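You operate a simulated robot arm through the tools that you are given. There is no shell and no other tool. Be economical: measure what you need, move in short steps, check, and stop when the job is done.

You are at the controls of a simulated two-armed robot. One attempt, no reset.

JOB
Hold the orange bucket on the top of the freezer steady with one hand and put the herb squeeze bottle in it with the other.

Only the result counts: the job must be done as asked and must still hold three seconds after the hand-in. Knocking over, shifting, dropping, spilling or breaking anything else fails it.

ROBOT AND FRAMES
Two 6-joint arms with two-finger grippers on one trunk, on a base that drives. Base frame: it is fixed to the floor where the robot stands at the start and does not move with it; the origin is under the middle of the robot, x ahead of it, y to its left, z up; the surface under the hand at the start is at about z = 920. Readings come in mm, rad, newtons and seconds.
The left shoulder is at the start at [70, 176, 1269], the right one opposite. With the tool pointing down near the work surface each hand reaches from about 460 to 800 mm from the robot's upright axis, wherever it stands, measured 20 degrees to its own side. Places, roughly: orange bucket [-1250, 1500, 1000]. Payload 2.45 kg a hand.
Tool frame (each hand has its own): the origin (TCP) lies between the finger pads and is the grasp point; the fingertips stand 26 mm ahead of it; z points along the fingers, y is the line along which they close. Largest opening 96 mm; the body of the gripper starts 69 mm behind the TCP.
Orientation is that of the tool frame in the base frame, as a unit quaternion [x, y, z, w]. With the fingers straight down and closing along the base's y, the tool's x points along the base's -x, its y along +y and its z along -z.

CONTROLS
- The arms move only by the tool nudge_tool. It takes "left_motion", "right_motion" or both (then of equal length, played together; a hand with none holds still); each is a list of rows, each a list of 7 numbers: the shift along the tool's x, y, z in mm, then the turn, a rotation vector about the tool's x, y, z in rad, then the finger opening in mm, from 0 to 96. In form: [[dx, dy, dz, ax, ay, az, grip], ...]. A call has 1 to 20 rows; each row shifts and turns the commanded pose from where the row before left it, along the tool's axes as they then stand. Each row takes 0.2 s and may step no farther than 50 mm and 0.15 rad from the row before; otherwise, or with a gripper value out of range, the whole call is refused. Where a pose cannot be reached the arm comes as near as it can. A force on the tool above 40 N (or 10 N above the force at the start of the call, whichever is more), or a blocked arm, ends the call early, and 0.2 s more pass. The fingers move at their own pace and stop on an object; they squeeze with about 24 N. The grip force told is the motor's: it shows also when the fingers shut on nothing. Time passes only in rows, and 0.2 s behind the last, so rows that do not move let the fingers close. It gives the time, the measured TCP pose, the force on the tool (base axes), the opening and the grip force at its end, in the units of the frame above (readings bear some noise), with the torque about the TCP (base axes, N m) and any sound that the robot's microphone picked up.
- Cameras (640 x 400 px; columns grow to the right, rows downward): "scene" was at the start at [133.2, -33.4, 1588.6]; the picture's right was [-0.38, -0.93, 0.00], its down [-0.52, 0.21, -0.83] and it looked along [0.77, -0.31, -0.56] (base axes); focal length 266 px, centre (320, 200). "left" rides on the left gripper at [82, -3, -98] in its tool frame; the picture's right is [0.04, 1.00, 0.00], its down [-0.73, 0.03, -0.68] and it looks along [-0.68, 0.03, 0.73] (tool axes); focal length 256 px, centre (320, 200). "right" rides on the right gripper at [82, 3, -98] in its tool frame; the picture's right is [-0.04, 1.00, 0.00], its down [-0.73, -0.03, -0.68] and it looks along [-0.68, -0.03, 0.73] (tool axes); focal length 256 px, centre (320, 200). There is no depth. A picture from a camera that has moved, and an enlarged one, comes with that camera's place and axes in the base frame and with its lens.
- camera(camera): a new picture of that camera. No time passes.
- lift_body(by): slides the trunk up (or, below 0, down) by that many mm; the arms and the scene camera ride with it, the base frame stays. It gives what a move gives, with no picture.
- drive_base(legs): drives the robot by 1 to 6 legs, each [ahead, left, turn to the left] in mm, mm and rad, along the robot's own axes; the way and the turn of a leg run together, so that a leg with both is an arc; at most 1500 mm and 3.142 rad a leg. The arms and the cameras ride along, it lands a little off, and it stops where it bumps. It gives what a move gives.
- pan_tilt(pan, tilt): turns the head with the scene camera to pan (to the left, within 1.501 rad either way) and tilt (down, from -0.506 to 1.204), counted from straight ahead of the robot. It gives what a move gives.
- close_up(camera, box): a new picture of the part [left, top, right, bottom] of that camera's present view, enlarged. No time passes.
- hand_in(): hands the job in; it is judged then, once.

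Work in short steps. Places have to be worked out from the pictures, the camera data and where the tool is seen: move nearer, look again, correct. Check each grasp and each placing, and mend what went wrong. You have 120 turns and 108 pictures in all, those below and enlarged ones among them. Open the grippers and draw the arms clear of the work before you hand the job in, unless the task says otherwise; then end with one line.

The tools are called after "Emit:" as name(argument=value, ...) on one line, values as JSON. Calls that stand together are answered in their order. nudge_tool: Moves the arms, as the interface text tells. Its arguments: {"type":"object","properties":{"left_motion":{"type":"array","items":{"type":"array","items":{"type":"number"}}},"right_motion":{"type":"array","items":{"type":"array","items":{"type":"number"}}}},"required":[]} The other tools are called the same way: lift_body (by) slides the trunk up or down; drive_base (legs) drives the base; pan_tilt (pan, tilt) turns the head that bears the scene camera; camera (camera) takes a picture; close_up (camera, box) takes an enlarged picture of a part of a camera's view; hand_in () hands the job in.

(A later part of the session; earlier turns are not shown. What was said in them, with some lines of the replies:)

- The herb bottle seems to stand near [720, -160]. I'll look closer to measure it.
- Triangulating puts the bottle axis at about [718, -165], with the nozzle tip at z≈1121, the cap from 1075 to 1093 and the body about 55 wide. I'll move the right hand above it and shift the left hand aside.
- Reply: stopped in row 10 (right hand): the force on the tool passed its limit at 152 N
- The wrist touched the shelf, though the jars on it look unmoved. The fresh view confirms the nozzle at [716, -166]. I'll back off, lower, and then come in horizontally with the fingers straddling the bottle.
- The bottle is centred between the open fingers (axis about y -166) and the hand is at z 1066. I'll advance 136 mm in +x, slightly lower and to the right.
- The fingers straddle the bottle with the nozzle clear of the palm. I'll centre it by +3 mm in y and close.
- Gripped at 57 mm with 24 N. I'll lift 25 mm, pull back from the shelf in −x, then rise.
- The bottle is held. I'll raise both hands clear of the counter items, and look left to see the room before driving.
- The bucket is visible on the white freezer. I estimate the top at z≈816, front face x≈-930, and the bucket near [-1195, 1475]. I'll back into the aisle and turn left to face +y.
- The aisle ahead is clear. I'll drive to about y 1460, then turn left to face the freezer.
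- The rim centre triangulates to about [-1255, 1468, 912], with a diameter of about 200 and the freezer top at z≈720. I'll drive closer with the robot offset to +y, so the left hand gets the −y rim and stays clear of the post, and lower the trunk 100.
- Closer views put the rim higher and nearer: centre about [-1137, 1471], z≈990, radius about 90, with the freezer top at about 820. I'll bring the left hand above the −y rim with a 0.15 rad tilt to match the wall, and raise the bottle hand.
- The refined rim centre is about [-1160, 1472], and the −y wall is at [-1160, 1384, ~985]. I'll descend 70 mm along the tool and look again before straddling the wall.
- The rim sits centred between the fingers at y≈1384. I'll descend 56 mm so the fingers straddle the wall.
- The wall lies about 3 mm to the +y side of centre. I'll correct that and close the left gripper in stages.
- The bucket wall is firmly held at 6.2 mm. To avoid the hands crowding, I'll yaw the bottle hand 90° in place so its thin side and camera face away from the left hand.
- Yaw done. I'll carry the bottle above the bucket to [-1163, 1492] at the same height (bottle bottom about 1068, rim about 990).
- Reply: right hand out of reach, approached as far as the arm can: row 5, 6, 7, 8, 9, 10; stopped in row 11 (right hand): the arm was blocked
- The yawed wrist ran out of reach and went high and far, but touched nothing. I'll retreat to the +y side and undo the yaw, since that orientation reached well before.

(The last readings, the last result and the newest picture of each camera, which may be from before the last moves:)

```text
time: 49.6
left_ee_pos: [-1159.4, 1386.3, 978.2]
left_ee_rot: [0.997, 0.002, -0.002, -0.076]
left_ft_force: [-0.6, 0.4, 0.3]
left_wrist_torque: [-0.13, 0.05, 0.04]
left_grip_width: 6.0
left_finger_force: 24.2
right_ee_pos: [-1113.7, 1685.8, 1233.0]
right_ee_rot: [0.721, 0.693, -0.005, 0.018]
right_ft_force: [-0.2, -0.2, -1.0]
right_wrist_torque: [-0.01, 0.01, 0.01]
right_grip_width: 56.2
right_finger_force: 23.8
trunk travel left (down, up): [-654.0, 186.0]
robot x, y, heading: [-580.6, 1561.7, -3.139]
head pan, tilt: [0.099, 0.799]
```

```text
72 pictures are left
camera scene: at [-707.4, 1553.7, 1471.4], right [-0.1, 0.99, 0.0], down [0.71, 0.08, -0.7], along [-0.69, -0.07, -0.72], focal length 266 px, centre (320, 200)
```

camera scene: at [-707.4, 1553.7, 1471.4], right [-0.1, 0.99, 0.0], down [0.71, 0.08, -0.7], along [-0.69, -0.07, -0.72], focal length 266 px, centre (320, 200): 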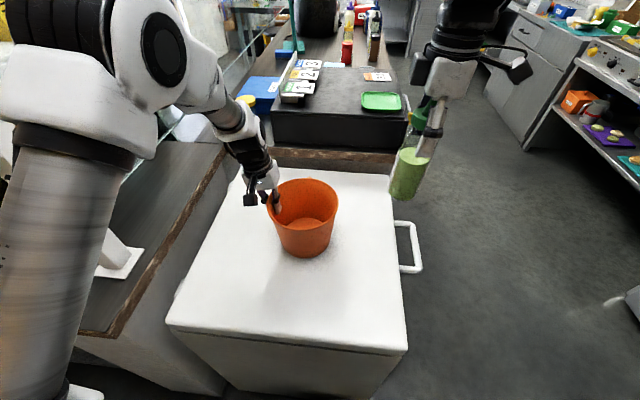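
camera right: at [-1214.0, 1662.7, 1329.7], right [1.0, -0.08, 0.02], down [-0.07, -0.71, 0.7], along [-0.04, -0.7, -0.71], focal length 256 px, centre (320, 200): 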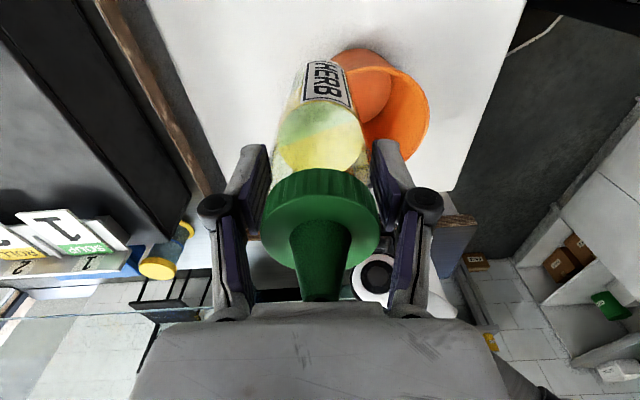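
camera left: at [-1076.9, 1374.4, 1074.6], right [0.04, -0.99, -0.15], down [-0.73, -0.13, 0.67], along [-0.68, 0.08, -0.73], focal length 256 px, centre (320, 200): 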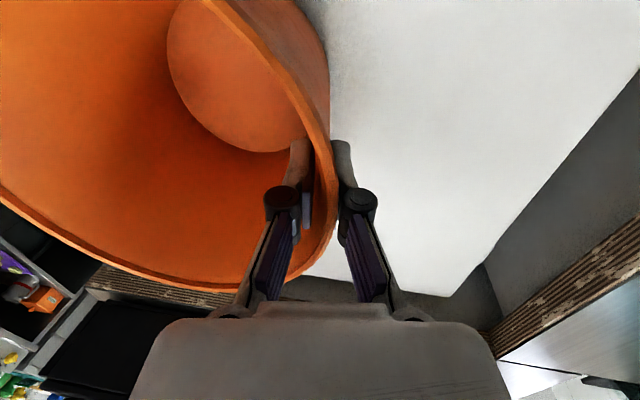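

Undoing the yaw here in free space.

Emit:
nudge_tool(right_motion=[[0, 0, 0, 0, 0, 0.14, 30], [0, 0, 0, 0, 0, 0.14, 30], [0, 0, 0, 0, 0, 0.14, 30], [0, 0, 0, 0, 0, 0.14, 30], [0, 0, 0, 0, 0, 0.14, 30], [0, 0, 0, 0, 0, 0.14, 30], [0, 0, 0, 0, 0, 0.14, 30], [0, 0, 0, 0, 0, 0.14, 30], [0, 0, 0, 0, 0, 0.14, 30], [0, 0, 0, 0, 0, 0.14, 30], [0, 0, 0, 0, 0, 0.13, 30], [0, 0, 0, 0, 0, 0, 30]])

```text
time: 52.2
left_ee_pos: [-1158.5, 1386.8, 976.4]
left_ee_rot: [0.997, 0.002, 0.0, -0.074]
left_ft_force: [-0.1, -0.5, 1.1]
left_wrist_torque: [-0.19, -0.02, 0.01]
left_grip_width: 6.1
left_finger_force: 24.4
right_ee_pos: [-1114.8, 1684.8, 1233.1]
right_ee_rot: [1.0, 0.0, 0.009, 0.018]
right_ft_force: [0.2, -0.5, -2.1]
right_wrist_torque: [0.0, -0.01, 0.02]
right_grip_width: 56.5
right_finger_force: 24.4
trunk travel left (down, up): [-654.0, 186.0]
robot x, y, heading: [-576.8, 1565.3, -3.133]
head pan, tilt: [0.099, 0.799]
```

Yaw is back to zero. I'll move in stages toward the bucket, lowering to z 1206 and removing the slight tilt.

Emit:
nudge_tool(right_motion=[[0, 0, 9, 0.036, 0, 0, 30], [0, 0, 9, 0, 0, 0, 30], [0, 0, 9, 0, 0, 0, 30], [-6, 24, 0, 0, 0, 0, 30], [-6, 24, 0, 0, 0, 0, 30], [-6, 24, 0, 0, 0, 0, 30], [-6, 24, 0, 0, 0, 0, 30], [0, 0, 0, 0, 0, 0, 30]])

```text
time: 54.2
left_ee_pos: [-1158.3, 1385.9, 977.4]
left_ee_rot: [0.997, 0.003, 0.0, -0.075]
left_ft_force: [0.2, -0.9, 0.2]
left_wrist_torque: [-0.21, 0.05, 0.0]
left_grip_width: 6.1
left_finger_force: 23.4
right_ee_pos: [-1157.4, 1628.8, 1235.6]
right_ee_rot: [0.999, -0.019, 0.001, 0.038]
right_ft_force: [1.2, -0.2, -3.0]
right_wrist_torque: [0.0, 0.0, -0.01]
right_grip_width: 56.3
right_finger_force: 23.9
right hand out of reach, approached as far as the arm can: row 6, 7
trunk travel left (down, up): [-654.0, 186.0]
robot x, y, heading: [-576.2, 1564.7, -3.135]
head pan, tilt: [0.099, 0.799]
stopped in row 8 (right hand): the arm was blocked; the commanded pose is now the measured one
```

The right arm seems limited to roughly 12–16° inward of its own shoulder, with more allowed farther out. I'll release the bucket gently, back the left hand straight up, and reposition the base so both hands share the inward angle.

Emit:
nudge_tool(left_motion=[[0, 0, 0, 0, 0, 0, 30], [0, 0, 0, 0, 0, 0, 60], [0, 0, 0, 0, 0, 0, 96], [0, 0, 0, 0, 0, 0, 96], [0, 0, -15, 0, 0, 0, 96], [0, 0, -20, 0, 0, 0, 96], [0, 0, -25, 0, 0, 0, 96], [0, 0, -30, 0, 0, 0, 96], [0, 0, -30, 0, 0, 0, 96], [0, 0, 0, 0, 0, 0, 96]])

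Emit:
drive_base(legs=[[-90, 0, 0], [0, 125, 0]])

Emit:
camera(camera="scene")

Emit:
camera(camera="left")

```text
time: 56.5
left_ee_pos: [-1161.2, 1368.2, 1093.9]
left_ee_rot: [0.997, 0.002, 0.0, -0.075]
left_ft_force: [0.6, 1.0, -1.0]
left_wrist_torque: [0.02, -0.01, 0.01]
left_grip_width: 96.2
left_finger_force: 0.1
right_ee_pos: [-1158.5, 1628.2, 1235.1]
right_ee_rot: [0.999, -0.018, 0.001, 0.037]
right_ft_force: [0.7, -0.9, -2.6]
right_wrist_torque: [-0.02, -0.04, -0.02]
right_grip_width: 56.2
right_finger_force: 24.3
trunk travel left (down, up): [-654.0, 186.0]
robot x, y, heading: [-574.8, 1562.6, -3.14]
head pan, tilt: [0.099, 0.799]
```

```text
time: 58.4
left_ee_pos: [-1070.2, 1246.5, 1094.3]
left_ee_rot: [0.997, 0.002, -0.001, -0.076]
left_ft_force: [0.6, 0.1, -0.1]
left_wrist_torque: [0.0, 0.02, 0.01]
left_grip_width: 96.1
left_finger_force: 0.0
right_ee_pos: [-1067.2, 1506.7, 1236.6]
right_ee_rot: [0.999, -0.02, 0.0, 0.038]
right_ft_force: [-0.3, 0.3, -1.8]
right_wrist_torque: [0.02, -0.03, -0.01]
right_grip_width: 56.2
right_finger_force: 24.0
trunk travel left (down, up): [-654.0, 186.0]
robot x, y, heading: [-488.2, 1438.7, -3.137]
head pan, tilt: [0.099, 0.799]
```

```text
71 pictures are left
camera scene: at [-616.8, 1431.9, 1471.5], right [-0.1, 0.99, 0.0], down [0.71, 0.07, -0.7], along [-0.69, -0.07, -0.72], focal length 266 px, centre (320, 200)
```

scene: 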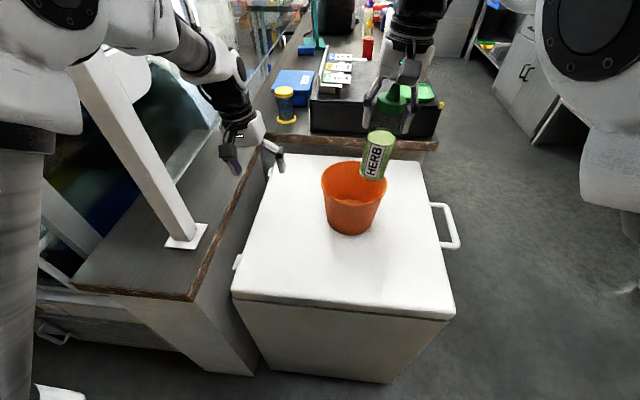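

```text
70 pictures are left
camera left: at [-986.9, 1234.7, 1192.4], right [0.04, -0.99, -0.15], down [-0.73, -0.13, 0.67], along [-0.68, 0.08, -0.73], focal length 256 px, centre (320, 200)
```

left: 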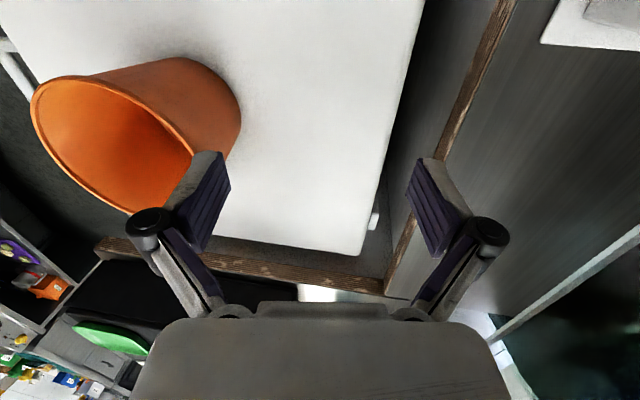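

The base is now at [-488, 1439]. I'll test right-arm reach by moving the bottle over the bucket centre-right, staying high.

Emit:
nudge_tool(right_motion=[[-19, 2, 3, 0, 0, 0.038, 30], [-19, 2, 3, 0.02, 0, 0, 30], [-19, 2, 3, 0, 0, 0, 30], [-19, 2, 3, 0, 0, 0, 30], [-20, 2, 3, 0, 0, 0, 30], [0, 0, 0, 0, 0, 0, 30]])

```text
time: 59.8
left_ee_pos: [-1069.5, 1245.9, 1095.2]
left_ee_rot: [0.997, 0.002, -0.001, -0.075]
left_ft_force: [0.6, 0.3, 0.6]
left_wrist_torque: [-0.01, -0.01, -0.04]
left_grip_width: 96.0
left_finger_force: 0.0
right_ee_pos: [-1162.2, 1500.7, 1220.2]
right_ee_rot: [0.999, -0.038, 0.001, 0.027]
right_ft_force: [-0.2, -0.6, -2.3]
right_wrist_torque: [-0.02, 0.03, 0.0]
right_grip_width: 56.4
right_finger_force: 24.6
trunk travel left (down, up): [-654.0, 186.0]
robot x, y, heading: [-486.5, 1438.7, -3.139]
head pan, tilt: [0.099, 0.799]
```

The right arm reaches here. I'll sidestep the right hand 50 mm and move the left back to its pre-grasp above the −y rim.

Emit:
nudge_tool(left_motion=[[-15, -20, 4, 0, 0, 0, 96], [-15, -20, 4, 0, 0, 0, 96], [-15, -20, 4, 0, 0, 0, 96], [-15, -20, 4, 0, 0, 0, 96], [-15, -20, 4, 0, 0, 0, 96], [-15, -21, 4, 0, 0, 0, 96], [0, 0, 0, 0, 0, 0, 96]], right_motion=[[0, -25, 0, 0, 0, -0.076, 30], [0, -25, 0, 0, 0, 0, 30], [0, 0, 0, 0, 0, 0, 30], [0, 0, 0, 0, 0, 0, 30], [0, 0, 0, 0, 0, 0, 30], [0, 0, 0, 0, 0, 0, 30], [0, 0, 0, 0, 0, 0, 30]])

Emit:
camera(camera="left")

Emit:
camera(camera="scene")

```text
time: 61.4
left_ee_pos: [-1158.8, 1370.1, 1089.3]
left_ee_rot: [0.997, 0.001, -0.001, -0.075]
left_ft_force: [-0.3, 0.4, -0.3]
left_wrist_torque: [0.0, -0.01, 0.01]
left_grip_width: 96.1
left_finger_force: 0.1
right_ee_pos: [-1159.5, 1549.5, 1219.2]
right_ee_rot: [1.0, -0.001, 0.001, 0.027]
right_ft_force: [-0.4, 0.4, -2.1]
right_wrist_torque: [0.03, 0.0, -0.02]
right_grip_width: 56.4
right_finger_force: 24.0
trunk travel left (down, up): [-654.0, 186.0]
robot x, y, heading: [-489.3, 1438.4, -3.136]
head pan, tilt: [0.099, 0.799]
```

```text
69 pictures are left
camera left: at [-1075.0, 1357.1, 1187.8], right [0.04, -0.99, -0.15], down [-0.73, -0.13, 0.67], along [-0.68, 0.08, -0.73], focal length 256 px, centre (320, 200)
```

left: 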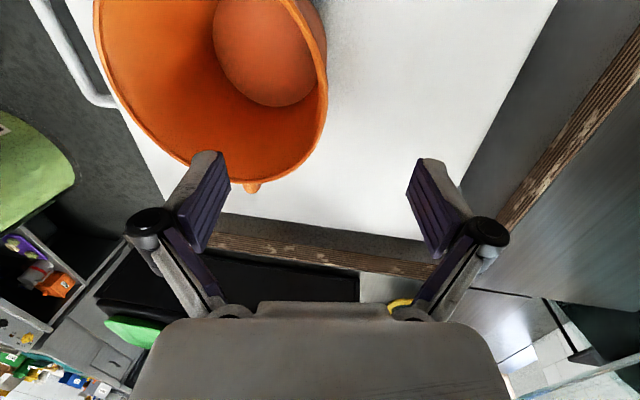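

```text
68 pictures are left
camera scene: at [-616.6, 1430.5, 1471.5], right [-0.1, 0.99, 0.0], down [0.71, 0.07, -0.7], along [-0.69, -0.07, -0.72], focal length 266 px, centre (320, 200)
```

scene: 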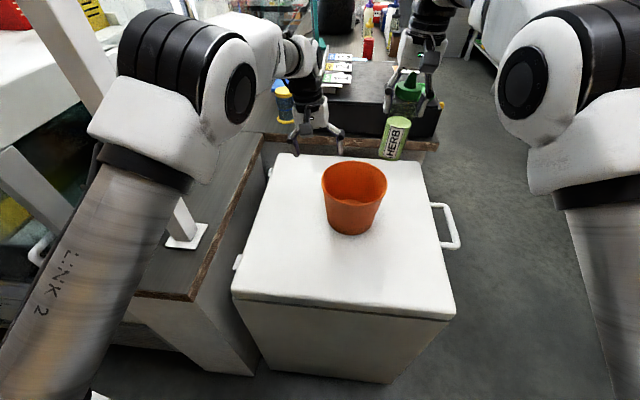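

Left reached its pre-grasp and both elbows are clear. I'll descend 115 mm along the tool to straddle the wall as before.

Emit:
nudge_tool(left_motion=[[0, 0, 20, 0, 0, 0, 96], [0, 0, 20, 0, 0, 0, 96], [0, 0, 20, 0, 0, 0, 96], [0, 0, 15, 0, 0, 0, 96], [0, 0, 15, 0, 0, 0, 96], [0, 0, 15, 0, 0, 0, 96], [0, 0, 9, 0, 0, 0, 96], [0, 0, 0, 0, 0, 0, 96]])

Emit:
camera(camera="left")

```text
time: 63.2
left_ee_pos: [-1160.5, 1386.5, 976.2]
left_ee_rot: [0.997, 0.001, -0.002, -0.075]
left_ft_force: [-0.6, -0.2, 0.0]
left_wrist_torque: [0.0, 0.0, 0.01]
left_grip_width: 96.0
left_finger_force: 0.1
right_ee_pos: [-1162.1, 1551.3, 1219.0]
right_ee_rot: [1.0, -0.001, 0.0, 0.027]
right_ft_force: [-0.4, -0.8, -1.8]
right_wrist_torque: [0.03, 0.01, 0.0]
right_grip_width: 56.7
right_finger_force: 23.9
trunk travel left (down, up): [-654.0, 186.0]
robot x, y, heading: [-486.6, 1437.2, -3.135]
head pan, tilt: [0.099, 0.799]
```

```text
67 pictures are left
camera left: at [-1078.0, 1374.1, 1074.0], right [0.04, -0.99, -0.15], down [-0.73, -0.13, 0.67], along [-0.68, 0.08, -0.73], focal length 256 px, centre (320, 200)
```

left: 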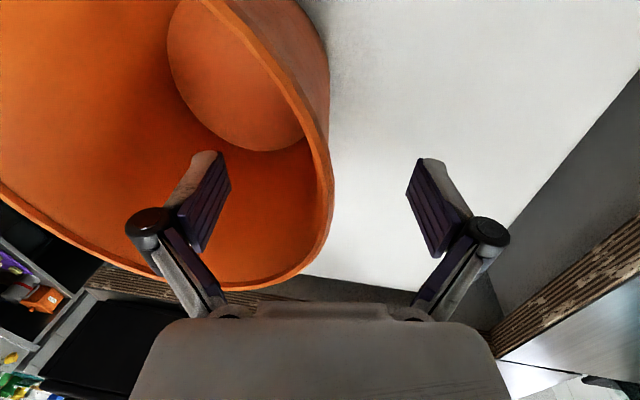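

Same geometry as the earlier good grasp, with the wall at image centre. Closing in stages.

Emit:
nudge_tool(left_motion=[[0, 0, 0, 0, 0, 0, 60], [0, 0, 0, 0, 0, 0, 30], [0, 0, 0, 0, 0, 0, 15], [0, 0, 0, 0, 0, 0, 6], [0, 0, 0, 0, 0, 0, 0], [0, 0, 0, 0, 0, 0, 0]])

Emit:
camera(camera="left")

Emit:
close_up(camera="scene", box=[250, 80, 450, 260])

```text
time: 64.6
left_ee_pos: [-1161.0, 1386.3, 976.8]
left_ee_rot: [0.997, 0.002, 0.0, -0.075]
left_ft_force: [-0.2, 0.8, -0.2]
left_wrist_torque: [-0.16, -0.06, -0.01]
left_grip_width: 5.9
left_finger_force: 24.4
right_ee_pos: [-1161.4, 1550.5, 1218.1]
right_ee_rot: [1.0, -0.001, 0.001, 0.027]
right_ft_force: [-0.1, 0.7, -3.0]
right_wrist_torque: [0.0, 0.01, -0.01]
right_grip_width: 56.1
right_finger_force: 24.1
trunk travel left (down, up): [-654.0, 186.0]
robot x, y, heading: [-486.2, 1438.4, -3.137]
head pan, tilt: [0.099, 0.799]
```

```text
66 pictures are left
camera left: at [-1078.1, 1374.1, 1073.9], right [0.04, -0.99, -0.15], down [-0.73, -0.13, 0.67], along [-0.68, 0.08, -0.73], focal length 256 px, centre (320, 200)
```

left: 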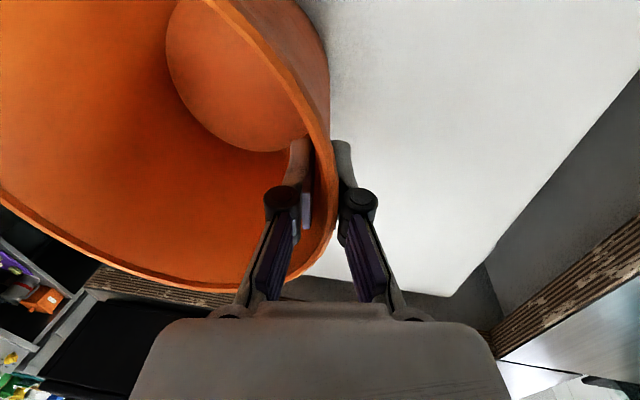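

```text
2.22 times, centred on (350, 170) of scene
camera zoom: at [-617.3, 1430.9, 1471.4], right [-0.1, 0.99, 0.0], down [0.71, 0.07, -0.7], along [-0.69, -0.07, -0.72], focal length 592 px, centre (253, 267)
```

zoom: 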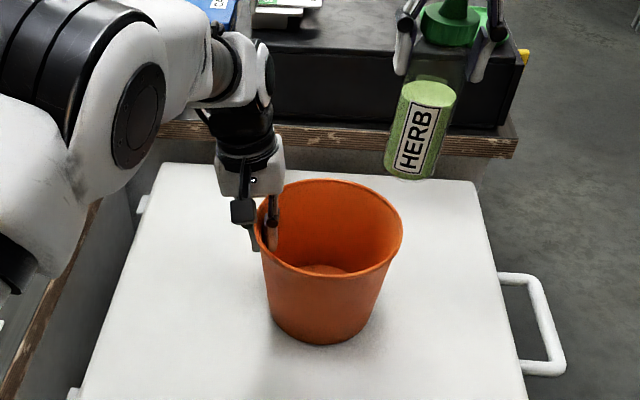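

The bucket is held again (5.9 mm), with rim centre about [-1164, 1470]. I'll move the bottle to y≈1494 and lower to TCP z≈1020.

Emit:
nudge_tool(right_motion=[[0, 19, 0, 0, 0, 0, 30], [-1, 19, 0, 0, 0, 0, 30], [-1, 19, 0, 0, 0, 0, 30], [0, 0, 0, 0, 0, 0, 30], [0, 0, 20, 0, 0, 0, 30], [0, 0, 20, 0, 0, 0, 30], [0, 0, 20, 0, 0, 0, 30], [0, 0, 20, 0, 0, 0, 30], [0, 0, 0, 0, 0, 0, 30]])

Emit:
camera(camera="left")

Emit:
close_up(camera="scene", box=[250, 80, 450, 260])

```text
time: 66.6
left_ee_pos: [-1160.7, 1386.2, 976.3]
left_ee_rot: [0.997, 0.002, 0.001, -0.075]
left_ft_force: [1.1, -0.2, 0.3]
left_wrist_torque: [-0.19, 0.0, 0.04]
left_grip_width: 6.4
left_finger_force: 24.0
right_ee_pos: [-1164.1, 1489.2, 1141.6]
right_ee_rot: [1.0, -0.001, 0.001, 0.027]
right_ft_force: [0.2, 0.1, -2.4]
right_wrist_torque: [-0.02, -0.04, 0.0]
right_grip_width: 55.9
right_finger_force: 23.8
trunk travel left (down, up): [-654.0, 186.0]
robot x, y, heading: [-488.0, 1439.8, -3.136]
head pan, tilt: [0.099, 0.799]
```

```text
64 pictures are left
camera left: at [-1078.2, 1374.1, 1073.8], right [0.04, -0.99, -0.15], down [-0.73, -0.13, 0.67], along [-0.68, 0.08, -0.73], focal length 256 px, centre (320, 200)
```

left: 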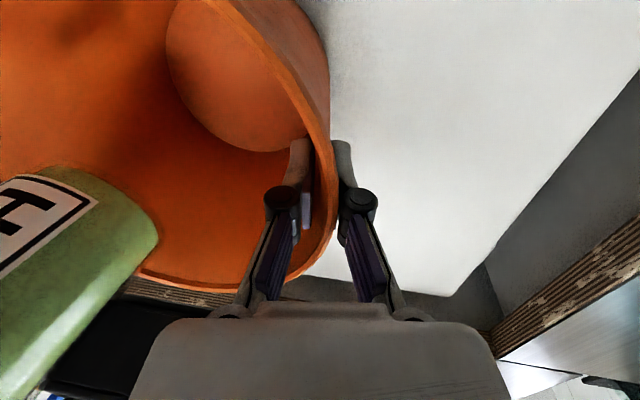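

```text
2.22 times, centred on (350, 170) of scene
camera zoom: at [-617.4, 1430.8, 1471.4], right [-0.1, 0.99, 0.0], down [0.71, 0.07, -0.7], along [-0.69, -0.07, -0.72], focal length 592 px, centre (253, 267)
```

zoom: 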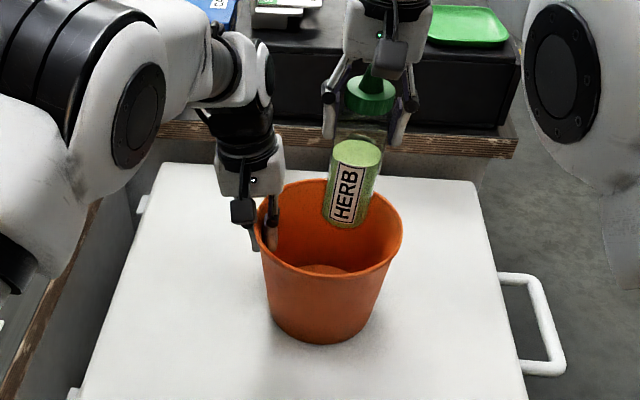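

The bottle is entering over the bucket's interior. I'll continue down 120 mm with slight +y compensation for the lean.

Emit:
nudge_tool(right_motion=[[0, -2, 20, 0, 0, 0, 30], [0, -2, 20, 0, 0, 0, 30], [0, -2, 20, 0, 0, 0, 30], [0, -2, 20, 0, 0, 0, 30], [0, -2, 20, 0, 0, 0, 30], [0, -2, 20, 0, 0, 0, 30], [0, 0, 0, 0, 0, 0, 30]])

Emit:
camera(camera="left")

Emit:
close_up(camera="scene", box=[250, 80, 450, 260])

```text
time: 68.2
left_ee_pos: [-1161.4, 1387.0, 976.9]
left_ee_rot: [0.997, 0.002, -0.001, -0.075]
left_ft_force: [-0.7, -0.4, -0.4]
left_wrist_torque: [-0.16, -0.03, 0.0]
left_grip_width: 6.0
left_finger_force: 24.1
right_ee_pos: [-1164.0, 1495.1, 1019.3]
right_ee_rot: [1.0, -0.001, 0.001, 0.028]
right_ft_force: [-0.7, -0.2, -1.6]
right_wrist_torque: [0.04, -0.04, 0.05]
right_grip_width: 56.3
right_finger_force: 23.9
trunk travel left (down, up): [-654.0, 186.0]
robot x, y, heading: [-485.9, 1441.5, -3.138]
head pan, tilt: [0.099, 0.799]
```

```text
62 pictures are left
camera left: at [-1078.2, 1374.1, 1073.8], right [0.04, -0.99, -0.15], down [-0.73, -0.13, 0.67], along [-0.68, 0.08, -0.73], focal length 256 px, centre (320, 200)
```

left: 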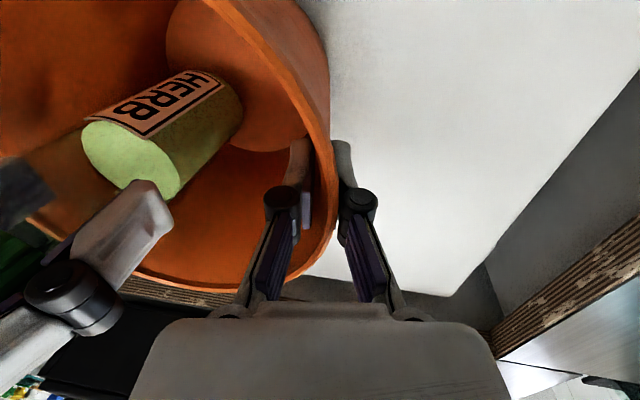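

```text
2.22 times, centred on (350, 170) of scene
camera zoom: at [-617.4, 1430.7, 1471.4], right [-0.1, 0.99, 0.0], down [0.71, 0.07, -0.7], along [-0.69, -0.07, -0.72], focal length 592 px, centre (253, 267)
```

zoom: 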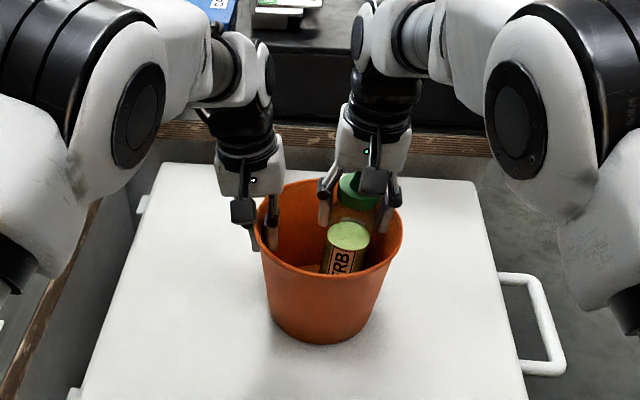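

Inside and clear. Lowering 40 mm more in small steps (floor contact expected near TCP 962).

Emit:
nudge_tool(right_motion=[[0, 0, 8, 0, 0, 0, 30], [0, 0, 8, 0, 0, 0, 30], [0, 0, 8, 0, 0, 0, 30], [0, 0, 8, 0, 0, 0, 30], [0, 0, 6, 0, 0, 0, 30], [0, 0, 0, 0, 0, 0, 30]])

Emit:
camera(camera="left")

```text
time: 69.3
left_ee_pos: [-1157.6, 1385.4, 976.4]
left_ee_rot: [0.997, 0.002, -0.001, -0.075]
left_ft_force: [0.8, -0.7, 1.7]
left_wrist_torque: [-0.9, -0.52, 0.21]
left_grip_width: 6.0
left_finger_force: 24.6
right_ee_pos: [-1163.5, 1492.2, 992.2]
right_ee_rot: [1.0, -0.001, -0.004, 0.029]
right_ft_force: [4.4, 0.0, 9.7]
right_wrist_torque: [0.34, -0.5, -0.06]
right_grip_width: 56.6
right_finger_force: 23.7
trunk travel left (down, up): [-654.0, 186.0]
robot x, y, heading: [-487.4, 1438.5, -3.136]
head pan, tilt: [0.099, 0.799]
stopped in row 5 (right hand): the force on the tool passed its limit at 45 N (the readings are from after the stop); the commanded pose is now the measured one
```

```text
60 pictures are left
camera left: at [-1075.8, 1374.2, 1074.4], right [0.04, -0.99, -0.15], down [-0.73, -0.13, 0.67], along [-0.68, 0.08, -0.73], focal length 256 px, centre (320, 200)
```

left: 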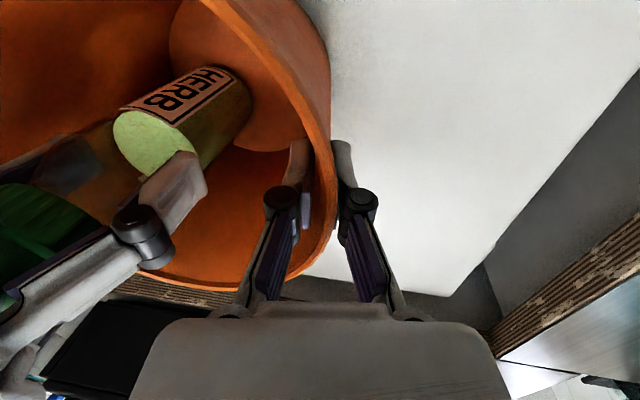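

The bottle has met the bucket floor (TCP 992, +10 N upward). I'll ease up 1 mm and open the right fingers to 74.

Emit:
nudge_tool(right_motion=[[0, 0, -1, 0, 0, 0, 30], [0, 0, 0, 0, 0, 0, 62], [0, 0, 0, 0, 0, 0, 68], [0, 0, 0, 0, 0, 0, 74], [0, 0, 0, 0, 0, 0, 74]])

Emit:
camera(camera="left")

Emit:
camera(camera="right")

Emit:
close_up(camera="scene", box=[250, 80, 450, 260])

```text
time: 70.5
left_ee_pos: [-1158.9, 1386.5, 976.8]
left_ee_rot: [0.997, 0.002, -0.001, -0.075]
left_ft_force: [1.8, 8.6, 6.7]
left_wrist_torque: [-0.81, -0.48, 0.05]
left_grip_width: 5.9
left_finger_force: 24.4
right_ee_pos: [-1162.6, 1491.2, 991.9]
right_ee_rot: [1.0, 0.0, -0.004, 0.028]
right_ft_force: [0.5, -9.3, 6.0]
right_wrist_torque: [0.27, 0.03, -0.04]
right_grip_width: 68.1
right_finger_force: 0.1
trunk travel left (down, up): [-654.0, 186.0]
robot x, y, heading: [-484.7, 1440.7, -3.135]
head pan, tilt: [0.099, 0.799]
```

```text
59 pictures are left
camera left: at [-1076.0, 1374.3, 1074.3], right [0.04, -0.99, -0.15], down [-0.73, -0.13, 0.67], along [-0.68, 0.08, -0.73], focal length 256 px, centre (320, 200)
```

left: 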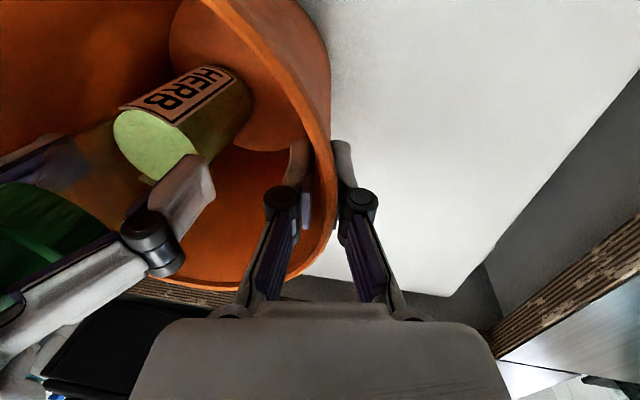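

```text
58 pictures are left
camera right: at [-1081.4, 1494.9, 1089.5], right [-0.04, -1.0, 0.06], down [-0.73, 0.07, 0.68], along [-0.68, -0.01, -0.73], focal length 256 px, centre (320, 200)
```

right: 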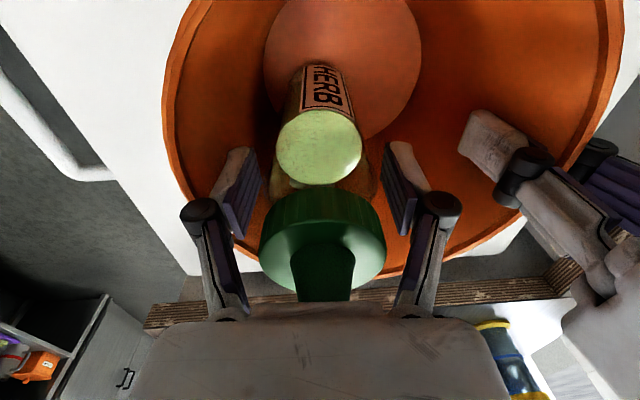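

```text
2.22 times, centred on (350, 170) of scene
camera zoom: at [-614.6, 1430.2, 1471.7], right [-0.1, 0.99, 0.0], down [0.71, 0.07, -0.7], along [-0.69, -0.07, -0.72], focal length 592 px, centre (253, 267)
```

zoom: 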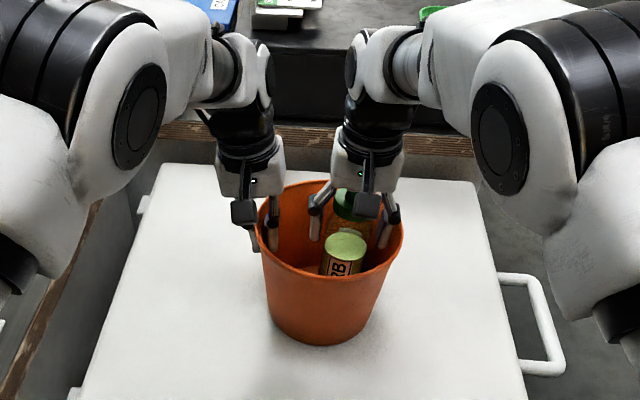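

Released: the fingers are at 68 and the bottle is free, but the outer finger is pressing on the bucket wall (9 N). I'll ease 3 mm toward −y to relieve it, then check.

Emit:
nudge_tool(right_motion=[[0, 1.5, 0, 0, 0, 0, 68], [0, 1.5, 0, 0, 0, 0, 68], [0, 0, 0, 0, 0, 0, 68]])

Emit:
close_up(camera="right", box=[160, 40, 480, 310])

```text
time: 71.3
left_ee_pos: [-1158.8, 1386.2, 977.3]
left_ee_rot: [0.997, 0.002, -0.001, -0.075]
left_ft_force: [1.7, -2.4, 9.9]
left_wrist_torque: [-0.81, -0.24, 0.0]
left_grip_width: 5.8
left_finger_force: 23.7
right_ee_pos: [-1162.6, 1488.7, 992.1]
right_ee_rot: [1.0, 0.0, -0.003, 0.028]
right_ft_force: [0.3, 0.3, 0.2]
right_wrist_torque: [0.03, -0.03, 0.0]
right_grip_width: 67.7
right_finger_force: 0.1
trunk travel left (down, up): [-654.0, 186.0]
robot x, y, heading: [-486.9, 1437.5, -3.137]
head pan, tilt: [0.099, 0.799]
```

```text
1.48 times, centred on (320, 175) of right
camera zoom: at [-1081.8, 1492.2, 1089.8], right [-0.04, -1.0, 0.06], down [-0.73, 0.07, 0.68], along [-0.68, -0.01, -0.73], focal length 379 px, centre (320, 237)
```

zoom: 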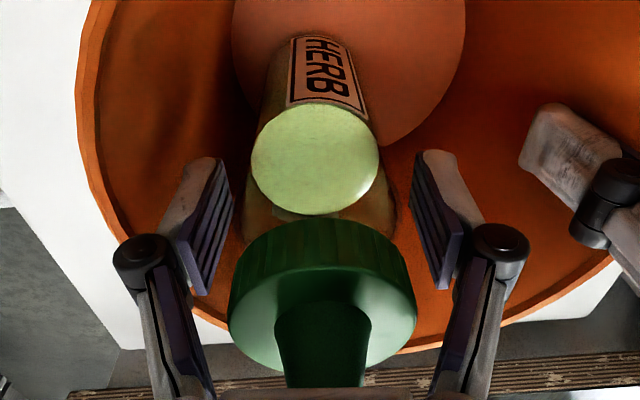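

Right-hand forces are now zero and the bottle stands free between the fingers. Lifting straight up slowly.

Emit:
nudge_tool(right_motion=[[0, 0.5, -10, 0, 0, 0, 68], [0, 0.5, -10, 0, 0, 0, 68], [0, 0.5, -10, 0, 0, 0, 68], [0, 0.5, -10, 0, 0, 0, 68], [0, 0.5, -12, 0, 0, 0, 68], [0, 0.5, -15, 0, 0, 0, 68], [0, 0.5, -20, 0, 0, 0, 68], [0, 0.5, -20, 0, 0, 0, 68], [0, 0, -20, 0, 0, 0, 68], [0, 0, 0, 0, 0, 0, 68]])

Emit:
camera(camera="right")

Emit:
close_up(camera="scene", box=[250, 80, 450, 260])

```text
time: 73.5
left_ee_pos: [-1158.9, 1386.3, 976.8]
left_ee_rot: [0.997, 0.001, -0.001, -0.076]
left_ft_force: [-1.2, -4.9, 12.6]
left_wrist_torque: [-0.74, 0.14, 0.0]
left_grip_width: 6.0
left_finger_force: 24.1
right_ee_pos: [-1161.9, 1492.7, 1119.3]
right_ee_rot: [1.0, 0.0, -0.003, 0.028]
right_ft_force: [0.4, 0.4, 0.5]
right_wrist_torque: [0.0, -0.02, 0.01]
right_grip_width: 68.0
right_finger_force: 0.1
trunk travel left (down, up): [-654.0, 186.0]
robot x, y, heading: [-485.0, 1436.5, -3.133]
head pan, tilt: [0.099, 0.799]
```

```text
55 pictures are left
camera right: at [-1079.5, 1495.6, 1216.9], right [-0.04, -1.0, 0.06], down [-0.73, 0.07, 0.68], along [-0.68, -0.01, -0.73], focal length 256 px, centre (320, 200)
```

right: 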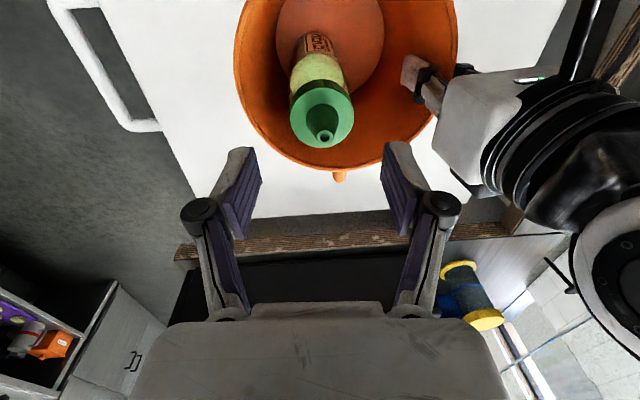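

```text
2.22 times, centred on (350, 170) of scene
camera zoom: at [-614.9, 1430.2, 1471.7], right [-0.1, 0.99, 0.0], down [0.71, 0.07, -0.7], along [-0.69, -0.07, -0.72], focal length 592 px, centre (253, 267)
```

zoom: 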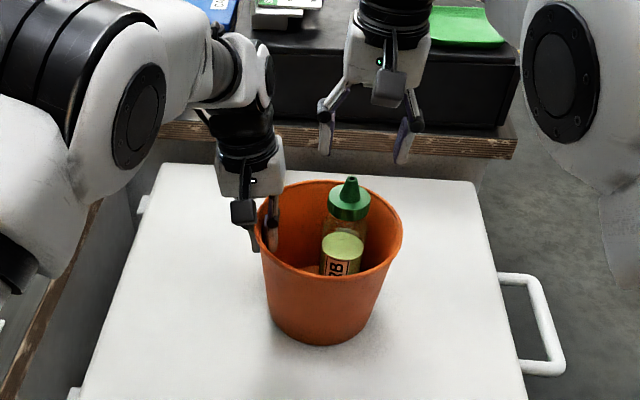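

The bottle stands in the bucket. I'll move the right hand farther away, and ease the left up 1 mm since it is pressing down about 12 N.

Emit:
nudge_tool(right_motion=[[0, 0, -20, 0, 0, 0, 68], [0, -20, -20, 0, 0, 0, 68], [0, -25, -10, 0, 0, 0, 68], [0, -25, 0, 0, 0, 0, 68], [0, -25, 0, 0, 0, 0, 68], [0, -25, 0, 0, 0, 0, 68]], left_motion=[[0, 0, 0, 0, 0, 0, 0], [0, 0, 0, 0, 0, 0, 0], [0, 0, -0.5, 0, 0, 0, 0], [0, 0, -0.5, 0, 0, 0, 0], [0, 0, 0, 0, 0, 0, 0], [0, 0, 0, 0, 0, 0, 0]])

```text
time: 74.9
left_ee_pos: [-1158.2, 1385.8, 977.1]
left_ee_rot: [0.997, 0.001, 0.0, -0.075]
left_ft_force: [1.4, -2.4, 7.2]
left_wrist_torque: [-0.54, -0.1, -0.03]
left_grip_width: 6.1
left_finger_force: 24.0
right_ee_pos: [-1162.2, 1617.0, 1161.2]
right_ee_rot: [1.0, 0.0, -0.003, 0.028]
right_ft_force: [-0.2, 0.6, 0.1]
right_wrist_torque: [-0.05, 0.02, 0.05]
right_grip_width: 68.0
right_finger_force: 0.1
trunk travel left (down, up): [-654.0, 186.0]
robot x, y, heading: [-487.4, 1441.0, -3.134]
head pan, tilt: [0.099, 0.799]
```

Easing helped (7 N). One more millimetre, then open the left gripper gradually.

Emit:
nudge_tool(left_motion=[[0, 0, -0.6, 0, 0, 0, 0], [0, 0, -0.6, 0, 0, 0, 0], [0, 0, 0, 0, 0, 0, 0], [0, 0, 0, 0, 0, 0, 14], [0, 0, 0, 0, 0, 0, 30], [0, 0, 0, 0, 0, 0, 55], [0, 0, 0, 0, 0, 0, 80], [0, 0, 0, 0, 0, 0, 80]])

Emit:
camera(camera="left")

Emit:
close_up(camera="scene", box=[250, 80, 450, 260])

```text
time: 76.7
left_ee_pos: [-1160.5, 1385.8, 978.0]
left_ee_rot: [0.997, 0.002, 0.0, -0.075]
left_ft_force: [0.6, -0.5, 0.8]
left_wrist_torque: [0.03, 0.02, 0.01]
left_grip_width: 80.1
left_finger_force: 0.0
right_ee_pos: [-1162.7, 1615.3, 1160.2]
right_ee_rot: [1.0, -0.001, -0.004, 0.028]
right_ft_force: [-0.7, -0.5, -0.6]
right_wrist_torque: [0.03, 0.02, 0.02]
right_grip_width: 68.0
right_finger_force: 0.0
trunk travel left (down, up): [-654.0, 186.0]
robot x, y, heading: [-482.7, 1437.7, -3.134]
head pan, tilt: [0.099, 0.799]
```

```text
53 pictures are left
camera left: at [-1077.9, 1374.0, 1075.1], right [0.04, -0.99, -0.15], down [-0.73, -0.13, 0.67], along [-0.68, 0.08, -0.73], focal length 256 px, centre (320, 200)
```

left: 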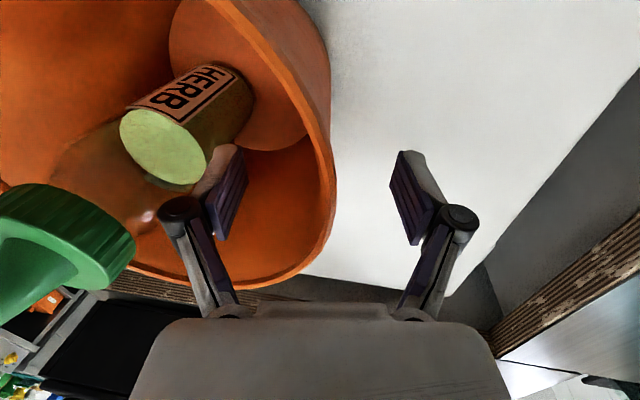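

```text
2.22 times, centred on (350, 170) of scene
camera zoom: at [-616.9, 1430.8, 1471.5], right [-0.1, 0.99, 0.0], down [0.71, 0.07, -0.7], along [-0.69, -0.07, -0.72], focal length 592 px, centre (253, 267)
```

zoom: 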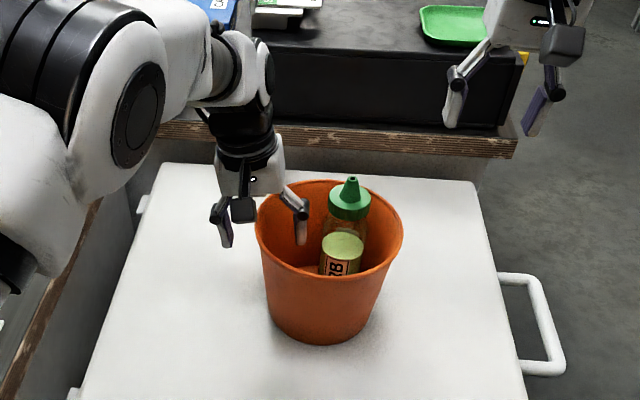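

Bucket released without movement. Drawing the left hand straight up along its axis and then aside.

Emit:
nudge_tool(left_motion=[[0, 0, -12, 0, 0, 0, 80], [0, 0, -15, 0, 0, 0, 80], [0, 0, -20, 0, 0, 0, 80], [0, 0, -25, 0, 0, 0, 80], [0, 0, -25, 0, 0, 0, 80], [0, 0, -25, 0, 0, 0, 80], [0, 20, -20, 0, 0, 0, 96], [0, 25, -10, 0, 0, 0, 96], [0, 25, 0, 0, 0, 0, 96], [0, 0, 0, 0, 0, 0, 96]], right_motion=[[0, 0, 0, 0, 0, 0, 96], [0, 0, 0, 0, 0, 0, 96], [0, 0, 0, 0, 0, 0, 96], [0, 0, 0, 0, 0, 0, 96], [0, 0, 0, 0, 0, 0, 96], [0, 0, 0, 0, 0, 0, 96], [0, 0, 0, 0, 0, 0, 96], [0, 0, 0, 0, 0, 0, 96], [0, 0, 0, 0, 0, 0, 96], [0, 0, 0, 0, 0, 0, 96]])

Emit:
camera(camera="scene")

```text
time: 78.9
left_ee_pos: [-1160.7, 1294.7, 1119.0]
left_ee_rot: [0.997, 0.001, 0.0, -0.075]
left_ft_force: [-0.6, -0.1, 0.0]
left_wrist_torque: [0.01, 0.0, -0.02]
left_grip_width: 96.3
left_finger_force: 0.1
right_ee_pos: [-1162.3, 1615.2, 1160.2]
right_ee_rot: [1.0, -0.001, -0.002, 0.027]
right_ft_force: [-0.2, 1.0, 0.0]
right_wrist_torque: [0.0, -0.01, 0.0]
right_grip_width: 96.2
right_finger_force: 0.1
trunk travel left (down, up): [-654.0, 186.0]
robot x, y, heading: [-487.2, 1438.9, -3.137]
head pan, tilt: [0.099, 0.799]
```

```text
51 pictures are left
camera scene: at [-616.8, 1431.3, 1471.5], right [-0.1, 0.99, 0.0], down [0.71, 0.07, -0.7], along [-0.69, -0.07, -0.72], focal length 266 px, centre (320, 200)
```

scene: 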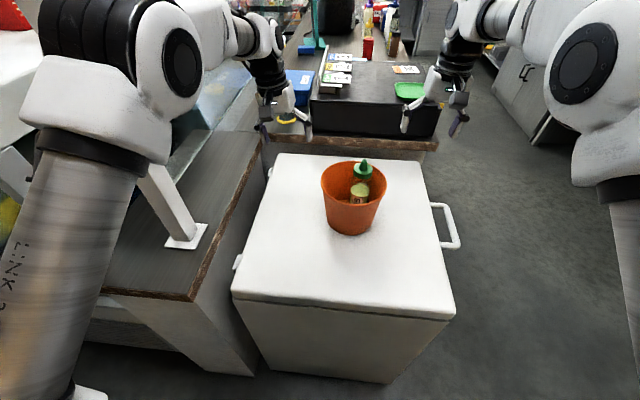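

The bottle stands in the bucket, the bucket is upright in place on the freezer, and both hands are open and clear. Handing in.

Emit:
hand_in()

```text
The job is handed in.
```

The herb squeeze bottle is standing upright in the orange bucket, which the left hand held while the right hand put the bottle in. Early on, the right wrist bumped the shelf above the counter hard (152 N), but the jars on it looked unmoved in the pictures afterwards.
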